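You operate a simulated robot arm through the tools that you are given. There is no shell and no other tool. Be economical: measure what you need, move in short steps, check, and stop when the job is done.

You run a simulated robot arm. Do the job below in one go: nothing can be reset, and whatever is moved stays where it is left.

TASK
Open the tub drawer.

It is judged by the outcome, as a careful person would: the job done as asked, and still so three seconds after it is handed in. It fails if anything else is knocked over, pushed out of place, dropped, spilled or broken.

THE ROBOT
A 7-joint arm with a two-finger parallel gripper, fixed in place. Base frame: the origin is at the foot of the arm, x ahead of it, y to its left, z up. Readings come in mm, degrees, newtons and seconds.
With the tool pointing down near the work surface it reaches from about 300 to 700 mm from the base axis. Its first joint turns from -66.0 to 66.0 degrees. Payload 1.57 kg.
The tool frame sits at the grasp point between the pads (the TCP): z along the fingers, y along the line on which they close. The tips reach 30 mm beyond it. The gripper opens to 110 mm. The fingers are 24 mm wide and 12 mm thick; the gripper's body (48 by 112 mm) begins 78 mm behind the TCP.
Orientation is that of the tool frame in the base frame, as [roll, pitch, yaw] about the fixed x, y, z axes, in that order (R = Rz(yaw) Ry(pitch) Rx(roll)). With the fingers straight down and closing along the base's y, the tool's x points along the base's -x, its y along +y and its z along -z.

THE INTERFACE
- The arm moves only by the tool step_arm. Its argument "increments" is a list of rows, each a list of 6 numbers: the shift along the tool's x, y, z in mm, then the turn, a rotation vector about the tool's x, y, z in degrees. In form: [[x, y, z, wx, wy, wz], ...]. A call has 1 to 10 rows; each row is the pose to reach, as a shift and turn from the pose commanded when the call began, along the tool's axes at that moment. "claw" is the finger opening in mm, from 0 to 110, set as the call begins (left out, the last holds). Each row takes 0.2 s and may step no farther than 50 mm and 8.6 degrees from the row before; otherwise, or with a gripper value out of range, the whole call is refused. A pose out of reach is approached as far as the arm can. The call stops where the force on the tool passes 40 N (or 10 N more than at its start, if that is more) or the arm is blocked; 0.2 s more then pass. The fingers move at their own pace (about 108 mm/s each) and stop on an object; they squeeze with about 36 N. The grip force told is the motor's: it shows also when the fingers shut on nothing. Time passes only in rows, and 0.2 s behind the last, so rows that repeat a pose let the fingers close. It gives the time, the measured TCP pose, the force on the tool (base axes), the opening and the grip force at its end, in the units of the frame above (readings bear some noise).
- Cameras (640 x 400 px; columns grow to the right, rows downward): "scene" is fixed at [159.3, -389.9, 1391.6]; the picture's right is [0.82, -0.57, 0.00], its down [-0.38, -0.54, -0.75] and it looks along [0.43, 0.62, -0.66] (base axes); focal length 342 px, centre (320, 200). "wrist" rides on the gripper at [70, 16, -141] in the tool frame; the picture's right is [-0.23, 0.97, 0.00], its down [-0.86, -0.20, -0.48] and it looks along [-0.47, -0.11, 0.88] (tool axes); focal length 222 px, centre (320, 200). There is no depth. A picture from a camera that has moved, and an enlarged one, comes with that camera's place and axes in the base frame and with its lens.
- get_image(camera): a new picture of that camera. It takes no simulated time.
- close_up(camera, box): a new picture of the part [left, top, right, bottom] of that camera's present view, enlarged. It takes no simulated time.
- hand_in(): hands the job in; it is judged then, once.

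Work in short steps. Places have to be worked out from the pictures, the camera data and where the tool is seen: move nearer, look again, correct. Check each grasp and each placing, and mend what went wrong. You have 90 turns and 46 pictures in all, those below and enlarged ones among them. Open the gripper and draw the arm clear of the work before you hand the job in, unless the task says otherwise; then end with one line.

The tools are called after "Request:" by a JSON object that holds its "fn" and its "kwargs". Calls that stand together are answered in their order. step_arm: Moves the arm, as the interface text tells. Its arguments: {"type":"object","properties":{"increments":{"type":"array"},"claw":{"type":"number"}},"required":["increments"]} The other tools are called the same way: get_image (camera) takes a picture; close_up (camera, box) takes an enlarged picture of a part of a camera's view; hand_in () hands the job in.

At the start:

```text
time_s: 0.0
tcp_pos: [370.3, 26.1, 1089.2]
tcp_rot: [179.9, 0.1, 180.0]
ft_force: [-0.1, 0.5, 0.2]
opening: 110.1
grip_force: 0.0
```

scene: 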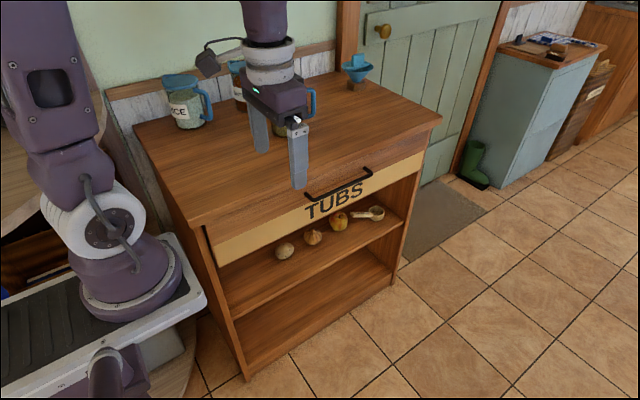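
wrist: 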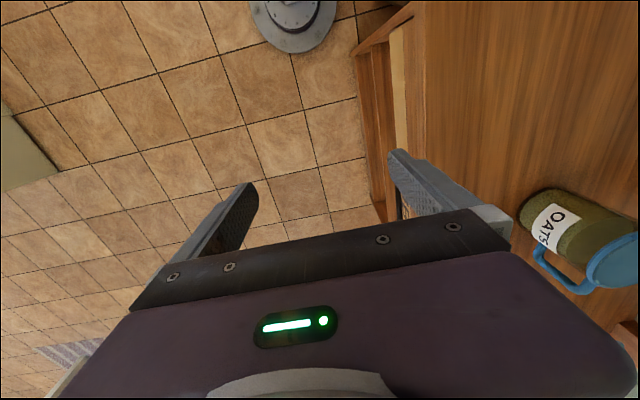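

The drawer front seems to face base -y, with its dark bar handle near x≈650, y≈260, z≈740. I'll enlarge the view to measure it.

Request:
{"fn": "close_up", "kwargs": {"camera": "scene", "box": [280, 140, 400, 215]}}

Request:
{"fn": "close_up", "kwargs": {"camera": "scene", "box": [190, 90, 450, 270]}}

```text
5.33 times, centred on (340, 178) of scene
camera zoom: at [159.3, -389.9, 1391.6], right [0.82, -0.57, 0.0], down [-0.38, -0.54, -0.75], along [0.43, 0.62, -0.66], focal length 1822 px, centre (213, 320)
```

zoom: 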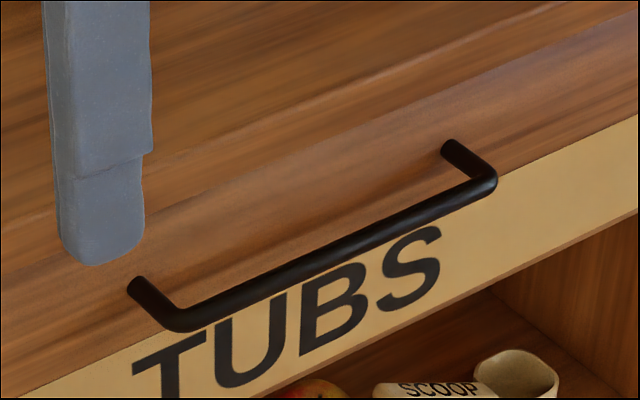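

```text
2.22 times, centred on (320, 180) of scene
camera zoom: at [159.3, -389.9, 1391.6], right [0.82, -0.57, 0.0], down [-0.38, -0.54, -0.75], along [0.43, 0.62, -0.66], focal length 759 px, centre (320, 244)
```

zoom: 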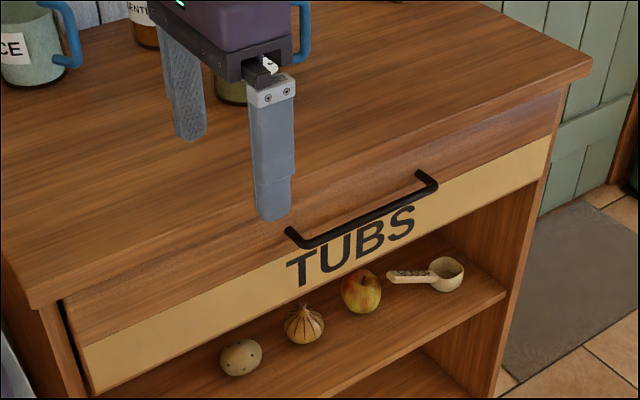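

The enlarged view puts the handle bar at y≈289, z≈678, running x≈607 to 850, about 45 mm proud of the front (y≈335). The counter edge (y≈324, z 770) overhangs it, so I'll tilt the tool about 35° towards +y. First I move to a point in front of it and above.

Request:
{"fn": "step_arm", "kwargs": {"increments": [[-34, 16, 30, -4.4, 0, 0], [-68, 32, 60, -8.8, 0, 0], [-102, 48, 90, -13.2, 0, 0], [-136, 64, 120, -17.5, 0, 0], [-170, 80, 150, -22, 0, 0], [-204, 96, 180, -26.3, 0, 0], [-238, 112, 210, -30.7, 0, 0], [-270, 124, 239, -35, 0, 0], [-270, 124, 239, -35, 0, 0]], "claw": 44}}

Request:
{"fn": "get_image", "kwargs": {"camera": "wrist"}}

Request:
{"fn": "get_image", "kwargs": {"camera": "scene"}}

```text
time_s: 1.9
tcp_pos: [639.7, 147.7, 851.8]
tcp_rot: [145.2, 0.1, -180.0]
ft_force: [-2.4, -7.7, 3.7]
opening: 40.8
grip_force: 0.0
stopped in row 9: the force on the tool passed its limit (the readings are from after the stop); the commanded pose is now the measured one
```

```text
41 pictures are left
camera wrist: at [569.4, 79.3, 976.9], right [0.23, 0.8, 0.56], down [0.85, -0.44, 0.28], along [0.47, 0.41, -0.78], focal length 222 px, centre (320, 200)
```

wrist: 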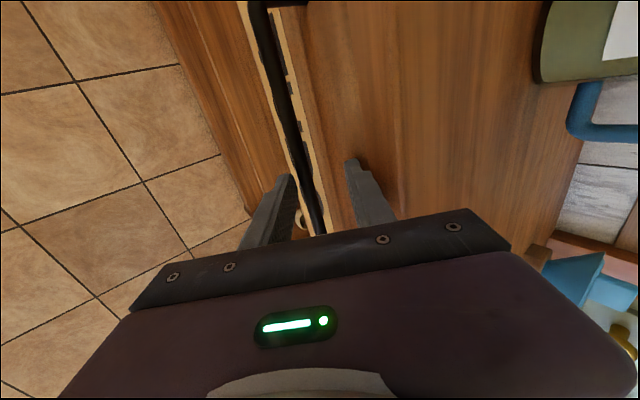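

```text
40 pictures are left
```

scene: 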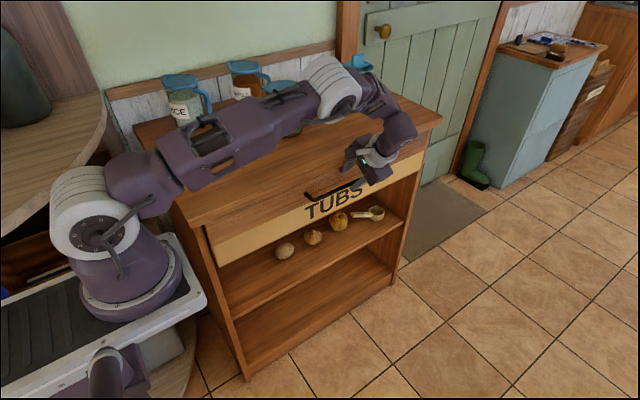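

The run stopped on contact, and triangulating both views puts the bar's left end at about (521,160,812). So the counter is higher (z≈885) and nearer than I assumed, and a fingertip is touching its edge. I'll back off toward -y and look again.

Request:
{"fn": "step_arm", "kwargs": {"increments": [[0, -25, -17, 0, 0, 0], [0, -50, -35, 0, 0, 0], [0, -58, -40, 0, 0, 0], [0, -58, -40, 0, 0, 0]]}}

Request:
{"fn": "get_image", "kwargs": {"camera": "wrist"}}

Request:
{"fn": "close_up", "kwargs": {"camera": "scene", "box": [270, 110, 430, 210]}}

```text
time_s: 2.9
tcp_pos: [639.7, 77.5, 852.3]
tcp_rot: [145.2, 0.1, 179.9]
ft_force: [0.1, 0.3, 0.1]
opening: 44.1
grip_force: 0.1
```

```text
39 pictures are left
camera wrist: at [569.0, 10.1, 976.8], right [0.23, 0.8, 0.56], down [0.85, -0.44, 0.28], along [0.47, 0.41, -0.78], focal length 222 px, centre (320, 200)
```

wrist: 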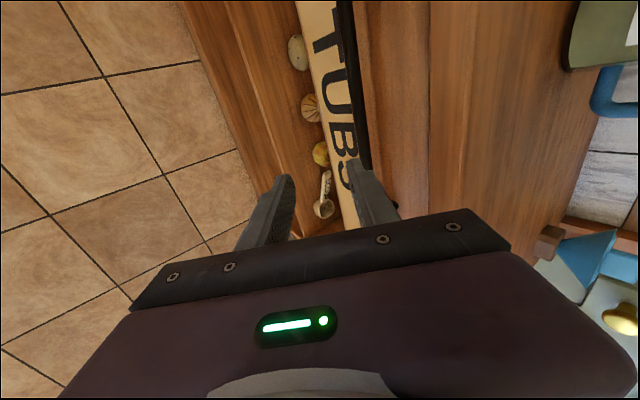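

```text
4.00 times, centred on (350, 160) of scene
camera zoom: at [159.3, -390.0, 1391.6], right [0.82, -0.57, 0.0], down [-0.38, -0.54, -0.75], along [0.43, 0.62, -0.66], focal length 1367 px, centre (200, 360)
```

zoom: 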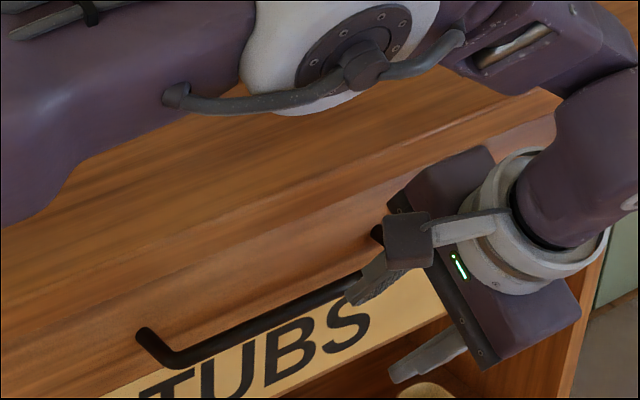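

The two wrist poses agree on the bar at y≈158, z≈815, x≈520–716, about 10 mm thick, with the drawer front at y≈195. I'll tilt to about 55°, narrow the opening to 30, and line up 60 mm short of the bar's middle.

Request:
{"fn": "step_arm", "kwargs": {"increments": [[7, 6.5, 3, -7, 0, 0], [15, 13, 6, -14, 0, 0], [22, 20, 9, -20, 0, 0], [22, 20, 9, -20, 0, 0]], "claw": 30}}

Request:
{"fn": "get_image", "kwargs": {"camera": "wrist"}}

Request:
{"fn": "close_up", "kwargs": {"camera": "scene", "box": [270, 110, 430, 210]}}

```text
time_s: 3.9
tcp_pos: [618.4, 100.0, 855.5]
tcp_rot: [125.1, 0.2, -179.9]
ft_force: [0.4, 0.1, 0.1]
opening: 30.0
grip_force: 0.1
```

```text
37 pictures are left
camera wrist: at [547.3, -7.7, 949.7], right [0.23, 0.56, 0.8], down [0.85, -0.51, 0.11], along [0.47, 0.66, -0.59], focal length 222 px, centre (320, 200)
```

wrist: 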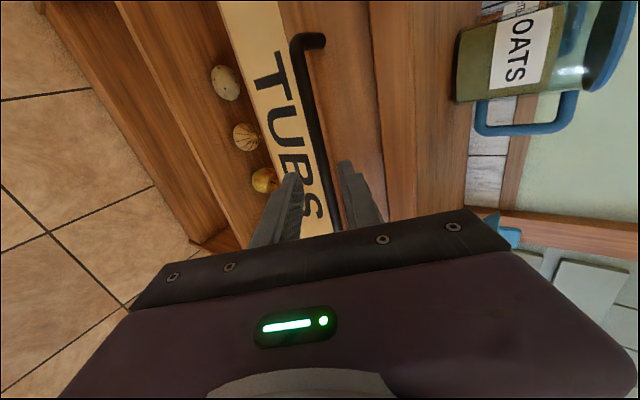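

```text
4.00 times, centred on (350, 160) of scene
camera zoom: at [159.3, -389.9, 1391.6], right [0.82, -0.57, 0.0], down [-0.38, -0.54, -0.75], along [0.43, 0.62, -0.66], focal length 1367 px, centre (200, 360)
```

zoom: 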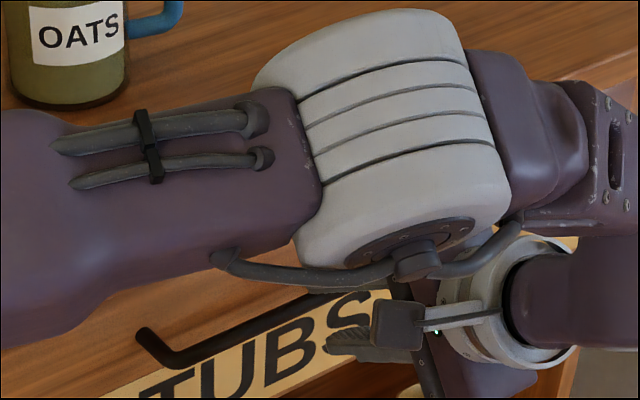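

All three views put the bar at about y=159, z=816, and it lies between the fingers. I'll advance 59 mm along the tool axis with a 1.5 mm lateral correction.

Request:
{"fn": "step_arm", "kwargs": {"increments": [[0, 1, 15, 0, 0, 0], [0, 1.5, 30, 0, 0, 0], [0, 1.5, 45, 0, 0, 0], [0, 1.5, 54, 0, 0, 0], [0, 1.5, 59, 0, 0, 0], [0, 1.5, 59, 0, 0, 0]]}}

Request:
{"fn": "get_image", "kwargs": {"camera": "wrist"}}

```text
time_s: 5.3
tcp_pos: [618.9, 148.4, 822.5]
tcp_rot: [125.1, 0.0, 179.9]
ft_force: [0.7, 0.1, 0.3]
opening: 29.8
grip_force: 0.1
```

```text
35 pictures are left
camera wrist: at [547.2, 41.9, 917.1], right [0.23, 0.56, 0.8], down [0.85, -0.51, 0.11], along [0.47, 0.66, -0.59], focal length 222 px, centre (320, 200)
```

wrist: 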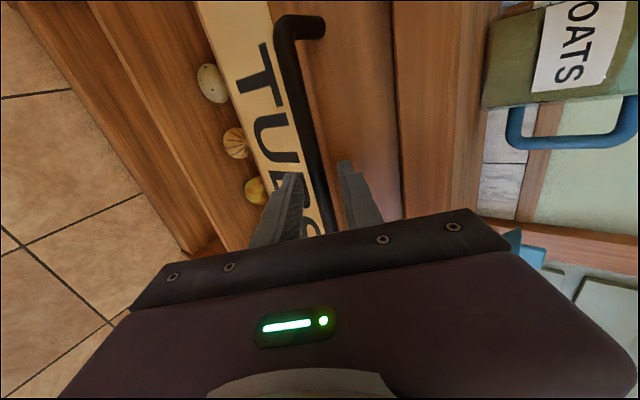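

The bar sits between the pads with no contact. Closing the gripper now.

Request:
{"fn": "step_arm", "kwargs": {"increments": [[0, 0, 0, 0, 0, 0], [0, 0, 0, 0, 0, 0], [0, 0, 0, 0, 0, 0]], "claw": 0}}

Request:
{"fn": "get_image", "kwargs": {"camera": "wrist"}}

```text
time_s: 6.1
tcp_pos: [617.5, 149.3, 823.2]
tcp_rot: [125.0, 0.0, 179.9]
ft_force: [1.3, 1.2, 9.9]
opening: 16.5
grip_force: 31.8
```

```text
34 pictures are left
camera wrist: at [547.2, 42.0, 917.6], right [0.23, 0.56, 0.8], down [0.85, -0.51, 0.11], along [0.47, 0.66, -0.59], focal length 222 px, centre (320, 200)
```

wrist: 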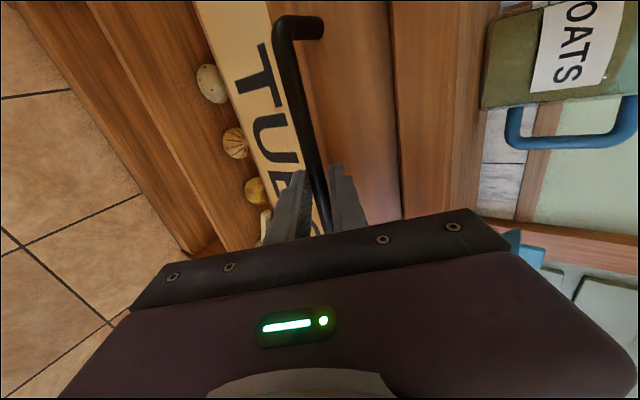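

The bar is gripped, with the opening held at 16.5 mm and 32 N of grip. I'll pull straight along base -y in small rows.

Request:
{"fn": "step_arm", "kwargs": {"increments": [[0, -2.9, -4.1, 0, 0, 0], [0, -5.7, -8.2, 0, 0, 0], [0, -11.5, -16.4, 0, 0, 0], [0, -17.2, -24.6, 0, 0, 0], [0, -23, -32.8, 0, 0, 0], [0, -28.7, -41, 0, 0, 0], [0, -34.4, -49.1, 0, 0, 0]]}}

Request:
{"fn": "get_image", "kwargs": {"camera": "scene"}}

```text
time_s: 7.7
tcp_pos: [616.8, 87.1, 824.0]
tcp_rot: [125.1, 0.2, 179.9]
ft_force: [-0.4, 1.2, 17.4]
opening: 16.2
grip_force: 31.8
```

```text
33 pictures are left
```

scene: 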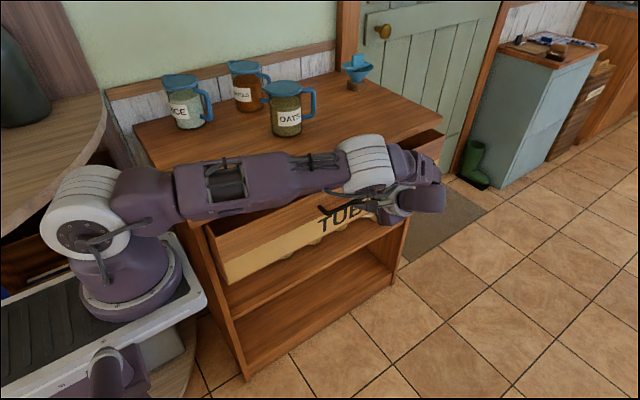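

The drawer is sliding out along with the handle, and there's a small upward force on the tool. I'll keep pulling and drop about 2 mm to ease it.

Request:
{"fn": "step_arm", "kwargs": {"increments": [[0, -7.4, -7, 0, 0, 0], [0, -15.9, -19, 0, 0, 0], [0, -24.6, -31.6, 0, 0, 0], [0, -33.2, -43.9, 0, 0, 0], [0, -41.8, -56.2, 0, 0, 0], [0, -50.4, -68.5, 0, 0, 0], [0, -59, -80.8, 0, 0, 0]]}}

Request:
{"fn": "get_image", "kwargs": {"camera": "scene"}}

```text
time_s: 8.5
tcp_pos: [618.8, 54.0, 823.5]
tcp_rot: [124.8, 0.0, 180.0]
ft_force: [-6.5, -0.3, 7.1]
opening: 16.5
grip_force: 31.9
stopped in row 3: the force on the tool passed its limit (the readings are from after the stop); the commanded pose is now the measured one
```

```text
32 pictures are left
```

scene: 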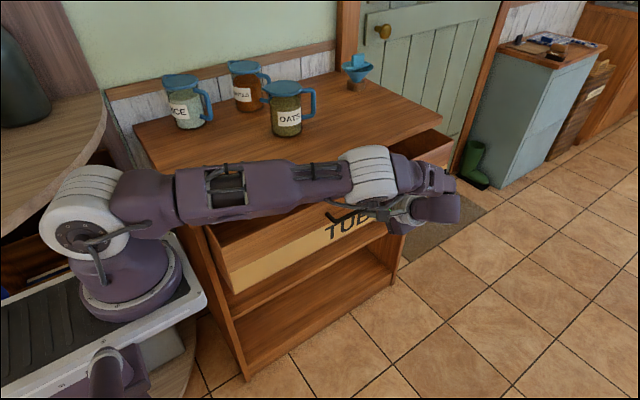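

It stopped after about 95 mm of travel, either at the end stop or from a friction peak. I'll try again with gentle 4 mm rows.

Request:
{"fn": "step_arm", "kwargs": {"increments": [[0, -2.3, -3.3, 0, 0, 0], [0, -4.6, -6.6, 0, 0, 0], [0, -6.9, -9.8, 0, 0, 0], [0, -9.2, -13.1, 0, 0, 0], [0, -11.5, -16.4, 0, 0, 0], [0, -13.8, -19.7, 0, 0, 0]]}}

```text
time_s: 9.9
tcp_pos: [617.2, 30.3, 822.3]
tcp_rot: [124.9, 0.2, -180.0]
ft_force: [-9.4, 1.5, 11.8]
opening: 16.4
grip_force: 31.3
```

It moves smoothly when pulled gently, so I'll carry on at about 7 mm per row.

Request:
{"fn": "step_arm", "kwargs": {"increments": [[0, -4, -5.7, 0, 0, 0], [0, -8, -11.5, 0, 0, 0], [0, -12, -17.2, 0, 0, 0], [0, -16.1, -22.9, 0, 0, 0], [0, -20.1, -28.7, 0, 0, 0], [0, -24.1, -34.4, 0, 0, 0], [0, -28.1, -40.1, 0, 0, 0], [0, -32.1, -45.9, 0, 0, 0], [0, -36.2, -51.6, 0, 0, 0]]}}

Request:
{"fn": "get_image", "kwargs": {"camera": "scene"}}

Request:
{"fn": "get_image", "kwargs": {"camera": "wrist"}}

```text
time_s: 11.9
tcp_pos: [617.5, -33.1, 821.7]
tcp_rot: [124.9, 0.1, -179.9]
ft_force: [-16.2, 1.9, 21.6]
opening: 16.0
grip_force: 32.0
```

```text
31 pictures are left
```

scene: 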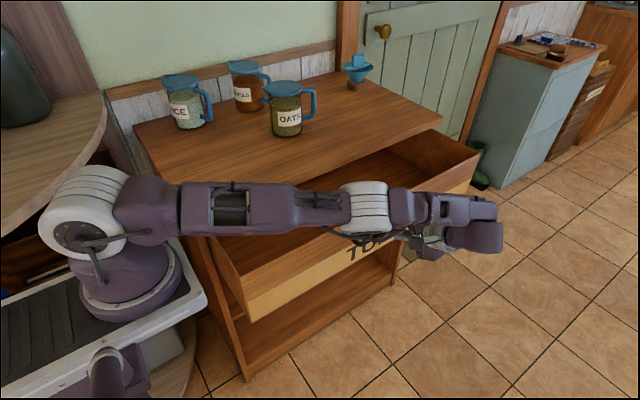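

```text
30 pictures are left
camera wrist: at [547.4, -139.7, 917.0], right [0.23, 0.56, 0.8], down [0.85, -0.51, 0.11], along [0.47, 0.66, -0.59], focal length 222 px, centre (320, 200)
```

wrist: 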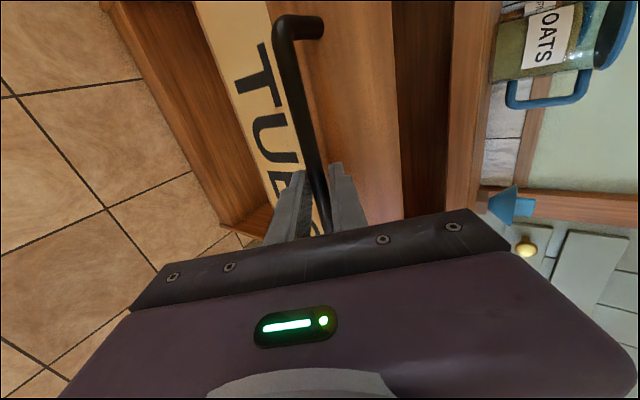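

The drawer is about 180 mm out. Side forces are building, so I'll ease about 2 mm toward -x and 2 mm down while pulling further.

Request:
{"fn": "step_arm", "kwargs": {"increments": [[2, -1.6, 1.2, 0, 0, 0], [2, -5.6, -4.5, 0, 0, 0], [2, -9.6, -10.3, 0, 0, 0], [2, -13.6, -16, 0, 0, 0], [2, -17.7, -21.7, 0, 0, 0], [2, -21.7, -27.5, 0, 0, 0], [2, -25.7, -33.2, 0, 0, 0], [2, -29.7, -38.9, 0, 0, 0], [2, -33.7, -44.7, 0, 0, 0]]}}

Request:
{"fn": "get_image", "kwargs": {"camera": "scene"}}

```text
time_s: 12.6
tcp_pos: [617.6, -42.0, 821.8]
tcp_rot: [124.6, 0.3, 179.8]
ft_force: [-4.3, -1.6, 6.7]
opening: 16.2
grip_force: 31.7
stopped in row 3: the force on the tool passed its limit (the readings are from after the stop); the commanded pose is now the measured one
```

```text
29 pictures are left
```

scene: 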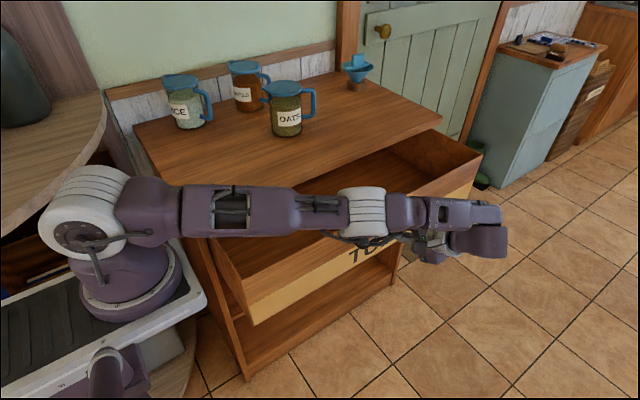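

The stresses were reset by that stop, and the drawer is 191 mm out. I'll continue gently to see whether there is more travel.

Request:
{"fn": "step_arm", "kwargs": {"increments": [[0, -2.3, -3.3, 0, 0, 0], [0, -5.2, -7.4, 0, 0, 0], [0, -8, -11.5, 0, 0, 0], [0, -12, -17.2, 0, 0, 0], [0, -16.1, -22.9, 0, 0, 0], [0, -20.1, -28.7, 0, 0, 0], [0, -24.1, -34.4, 0, 0, 0], [0, -28.1, -40.1, 0, 0, 0]]}}

```text
time_s: 14.4
tcp_pos: [608.3, -83.0, 824.2]
tcp_rot: [124.9, 0.3, 179.6]
ft_force: [19.4, 2.1, -34.7]
opening: 16.7
grip_force: 31.4
out of reach, approached as far as the arm can: row 4, 5, 6, 7, 8
```

The arm reached its limit with the drawer about 230 mm out, so I'll look at the state before releasing.

Request:
{"fn": "get_image", "kwargs": {"camera": "scene"}}

Request:
{"fn": "get_image", "kwargs": {"camera": "wrist"}}

```text
28 pictures are left
```

scene: 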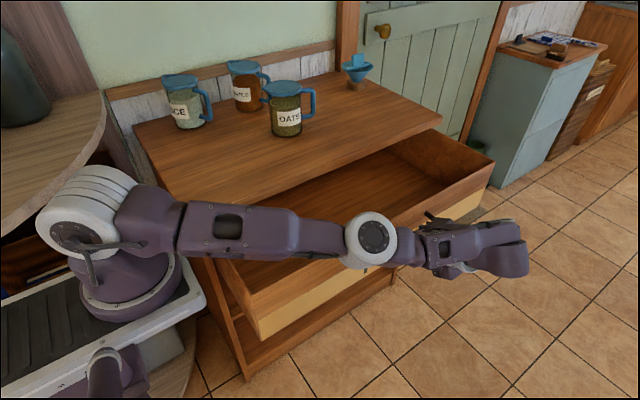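

```text
27 pictures are left
camera wrist: at [538.0, -190.3, 918.6], right [0.23, 0.56, 0.8], down [0.85, -0.51, 0.11], along [0.47, 0.65, -0.59], focal length 222 px, centre (320, 200)
```

wrist: 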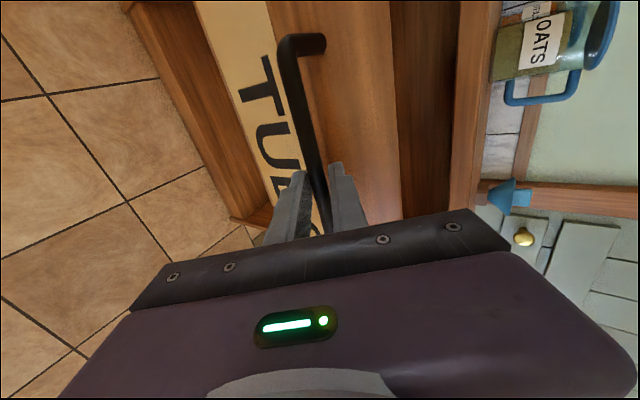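

The drawer is well out but may have more travel, and the tilt is what limits reach. I'll loosen to 30 mm and see where the arm settles, then re-tilt about the bar toward vertical.

Request:
{"fn": "step_arm", "kwargs": {"increments": [[0, 0, 0, 0, 0, 0], [0, 0, 0, 0, 0, 0]], "claw": 32}}

Request:
{"fn": "get_image", "kwargs": {"camera": "wrist"}}

```text
time_s: 15.0
tcp_pos: [610.2, -83.6, 827.4]
tcp_rot: [124.7, 0.4, 179.8]
ft_force: [-0.4, 0.2, 0.4]
opening: 32.0
grip_force: 0.0
```

```text
26 pictures are left
camera wrist: at [537.8, -190.2, 921.2], right [0.22, 0.55, 0.8], down [0.85, -0.51, 0.11], along [0.47, 0.66, -0.59], focal length 222 px, centre (320, 200)
```

wrist: 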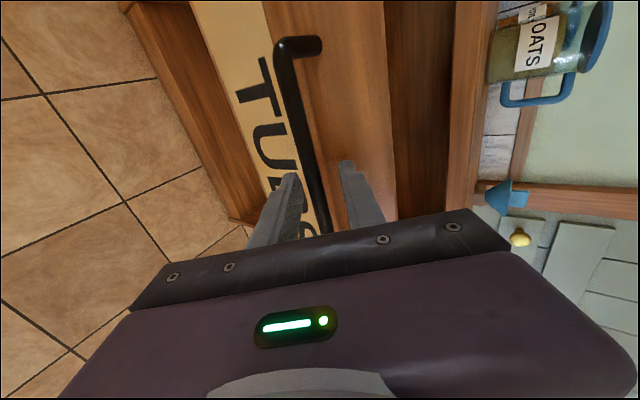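

It released cleanly with no force on the tool. Now I'll rotate 30° toward vertical, pivoting about the bar.

Request:
{"fn": "step_arm", "kwargs": {"increments": [[0, 0.8, 0.9, 7.5, 0, 0], [0, 1.7, 1.9, 15, 0, 0], [0, 2.5, 2.9, 22.5, 0, 0], [0, 3.3, 3.8, 30, 0, 0], [0, 3.3, 3.8, 30, 0, 0]]}}

Request:
{"fn": "get_image", "kwargs": {"camera": "wrist"}}

```text
time_s: 16.2
tcp_pos: [610.3, -78.8, 828.9]
tcp_rot: [154.8, 0.5, 179.7]
ft_force: [0.5, -0.2, -0.9]
opening: 31.9
grip_force: 0.0
```

```text
25 pictures are left
camera wrist: at [537.5, -123.8, 962.5], right [0.23, 0.88, 0.42], down [0.85, -0.39, 0.35], along [0.47, 0.27, -0.84], focal length 222 px, centre (320, 200)
```

wrist: 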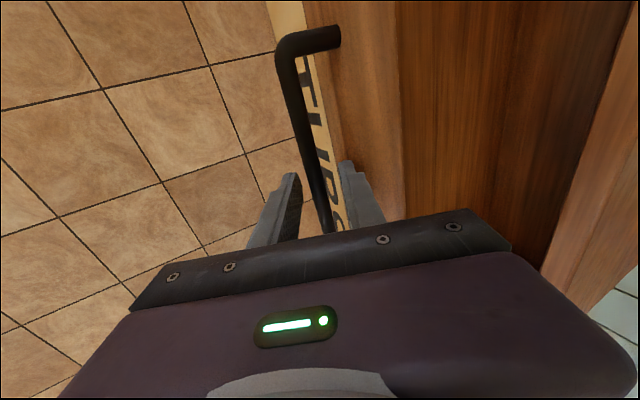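

The fingers straddle the bar cleanly. I'll close and resume pulling along -y.

Request:
{"fn": "step_arm", "kwargs": {"increments": [[0, 0, 0, 0, 0, 0], [0, 0, 0, 0, 0, 0]], "claw": 0}}

Request:
{"fn": "step_arm", "kwargs": {"increments": [[0, -2.7, -1.3, 0, 0, 0], [0, -6.3, -3, 0, 0, 0], [0, -11.8, -5.5, 0, 0, 0], [0, -17.2, -8, 0, 0, 0], [0, -22.7, -10.6, 0, 0, 0], [0, -28.1, -13.1, 0, 0, 0], [0, -33.5, -15.7, 0, 0, 0], [0, -39, -18.2, 0, 0, 0]]}}

Request:
{"fn": "get_image", "kwargs": {"camera": "scene"}}

```text
time_s: 16.8
tcp_pos: [608.5, -78.7, 826.8]
tcp_rot: [154.7, 0.3, 179.9]
ft_force: [-0.4, -1.6, -9.6]
opening: 15.5
grip_force: 31.7
```

```text
time_s: 18.6
tcp_pos: [608.8, -119.2, 828.4]
tcp_rot: [154.8, 0.4, 179.7]
ft_force: [-6.1, 1.6, -4.3]
opening: 15.6
grip_force: 31.6
```

```text
24 pictures are left
```

scene: 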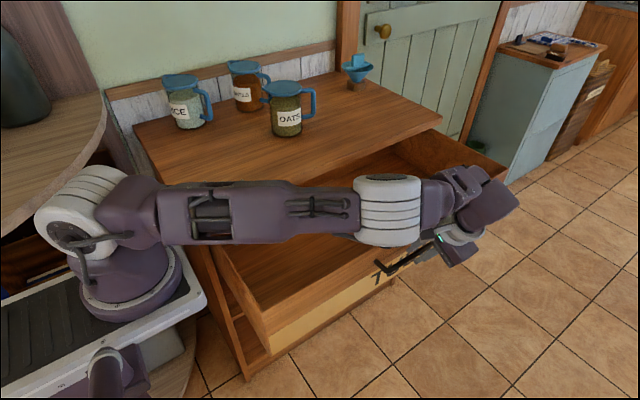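

The drawer is now about 270 mm out and still sliding. I'll keep pulling gently until I feel an end stop.

Request:
{"fn": "step_arm", "kwargs": {"increments": [[0, -2.7, -1.3, 0, 0, 0], [0, -6.3, -3, 0, 0, 0], [0, -11.8, -5.5, 0, 0, 0], [0, -17.2, -8, 0, 0, 0], [0, -22.7, -10.6, 0, 0, 0], [0, -28.1, -13.1, 0, 0, 0], [0, -33.5, -15.7, 0, 0, 0], [0, -39, -18.2, 0, 0, 0]]}}

Request:
{"fn": "get_image", "kwargs": {"camera": "scene"}}

```text
time_s: 20.3
tcp_pos: [608.9, -149.5, 828.2]
tcp_rot: [153.6, 0.2, -180.0]
ft_force: [1.2, 5.5, -0.5]
opening: 15.5
grip_force: 31.4
stopped in row 8: the force on the tool passed its limit (the readings are from after the stop); the commanded pose is now the measured one
```

```text
23 pictures are left
```

scene: 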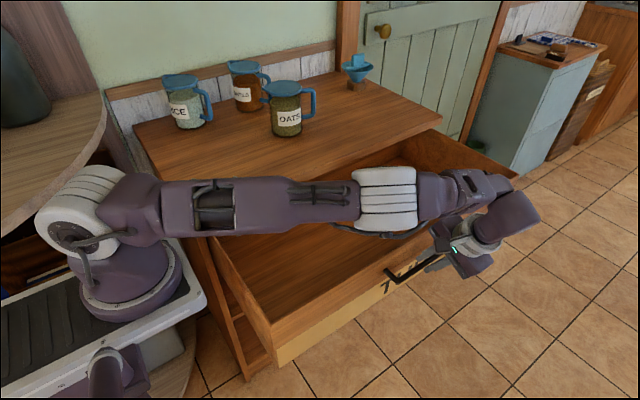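

The arm stalled at about 300 mm of travel with +y resistance, which is a firm end stop, so the drawer is fully open. I'll release now and then back out along the tool axis.

Request:
{"fn": "step_arm", "kwargs": {"increments": [[0, 0, 0, 0, 0, 0], [0, 0, 0, 0, 0, 0]], "claw": 32}}

Request:
{"fn": "step_arm", "kwargs": {"increments": [[0, 0, -10, 0, 0, 0], [0, 0, -25, 0, 0, 0], [0, 0, -45, 0, 0, 0], [0, 0, -70, 0, 0, 0], [0, 0, -100, 0, 0, 0]]}}

Request:
{"fn": "get_image", "kwargs": {"camera": "scene"}}

Request:
{"fn": "get_image", "kwargs": {"camera": "wrist"}}

```text
time_s: 20.9
tcp_pos: [610.1, -150.8, 829.3]
tcp_rot: [153.9, 0.3, -179.9]
ft_force: [0.6, 0.0, -0.7]
opening: 31.8
grip_force: 0.0
```

```text
time_s: 22.1
tcp_pos: [607.4, -194.5, 917.7]
tcp_rot: [153.6, 0.4, -179.8]
ft_force: [-0.3, 0.0, 0.4]
opening: 32.1
grip_force: 0.1
```

```text
22 pictures are left
```

scene: 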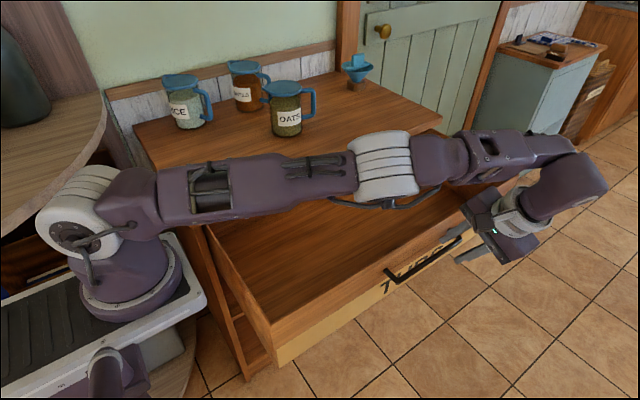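

```text
21 pictures are left
camera wrist: at [537.2, -243.5, 1051.8], right [0.22, 0.87, 0.43], down [0.85, -0.39, 0.34], along [0.47, 0.29, -0.83], focal length 222 px, centre (320, 200)
```

wrist: 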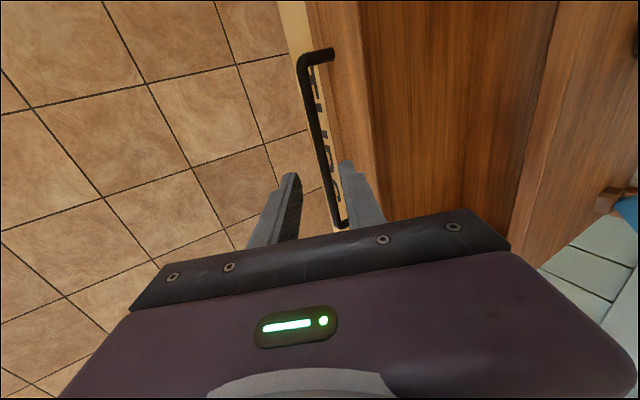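

The handle is free and the drawer stayed open. I'll lift higher, straight up, and open the gripper fully for a last check.

Request:
{"fn": "step_arm", "kwargs": {"increments": [[0, 18, -36, 0, 0, 0], [0, 36, -72, 0, 0, 0], [0, 53, -107, 0, 0, 0], [0, 53, -107, 0, 0, 0]], "claw": 100}}

Request:
{"fn": "get_image", "kwargs": {"camera": "scene"}}

```text
time_s: 23.1
tcp_pos: [602.8, -193.1, 1036.2]
tcp_rot: [153.7, 0.2, -179.9]
ft_force: [0.4, 0.8, 0.1]
opening: 100.0
grip_force: 0.1
out of reach, approached as far as the arm can: row 3, 4
```

```text
20 pictures are left
```

scene: 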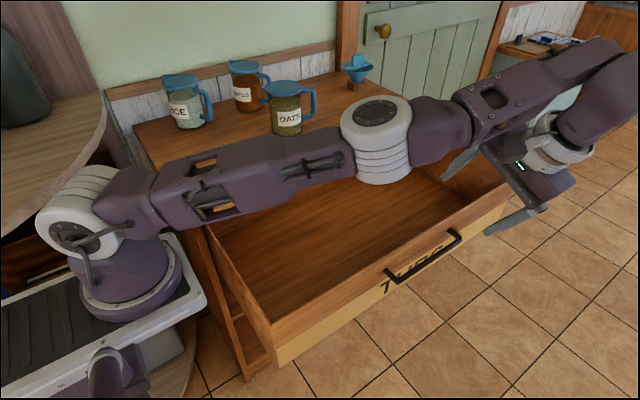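

The drawer is fully open, the jars and funnel are where they were, and the arm is clear with the gripper open. Handing in.

Request:
{"fn": "hand_in", "kwargs": {}}

```text
The job is handed in.
```

The tub drawer is open about 300 mm, to its end stop, with the gripper released and the arm clear; a fingertip touched the cabinet front once early on, and nothing in view was moved.
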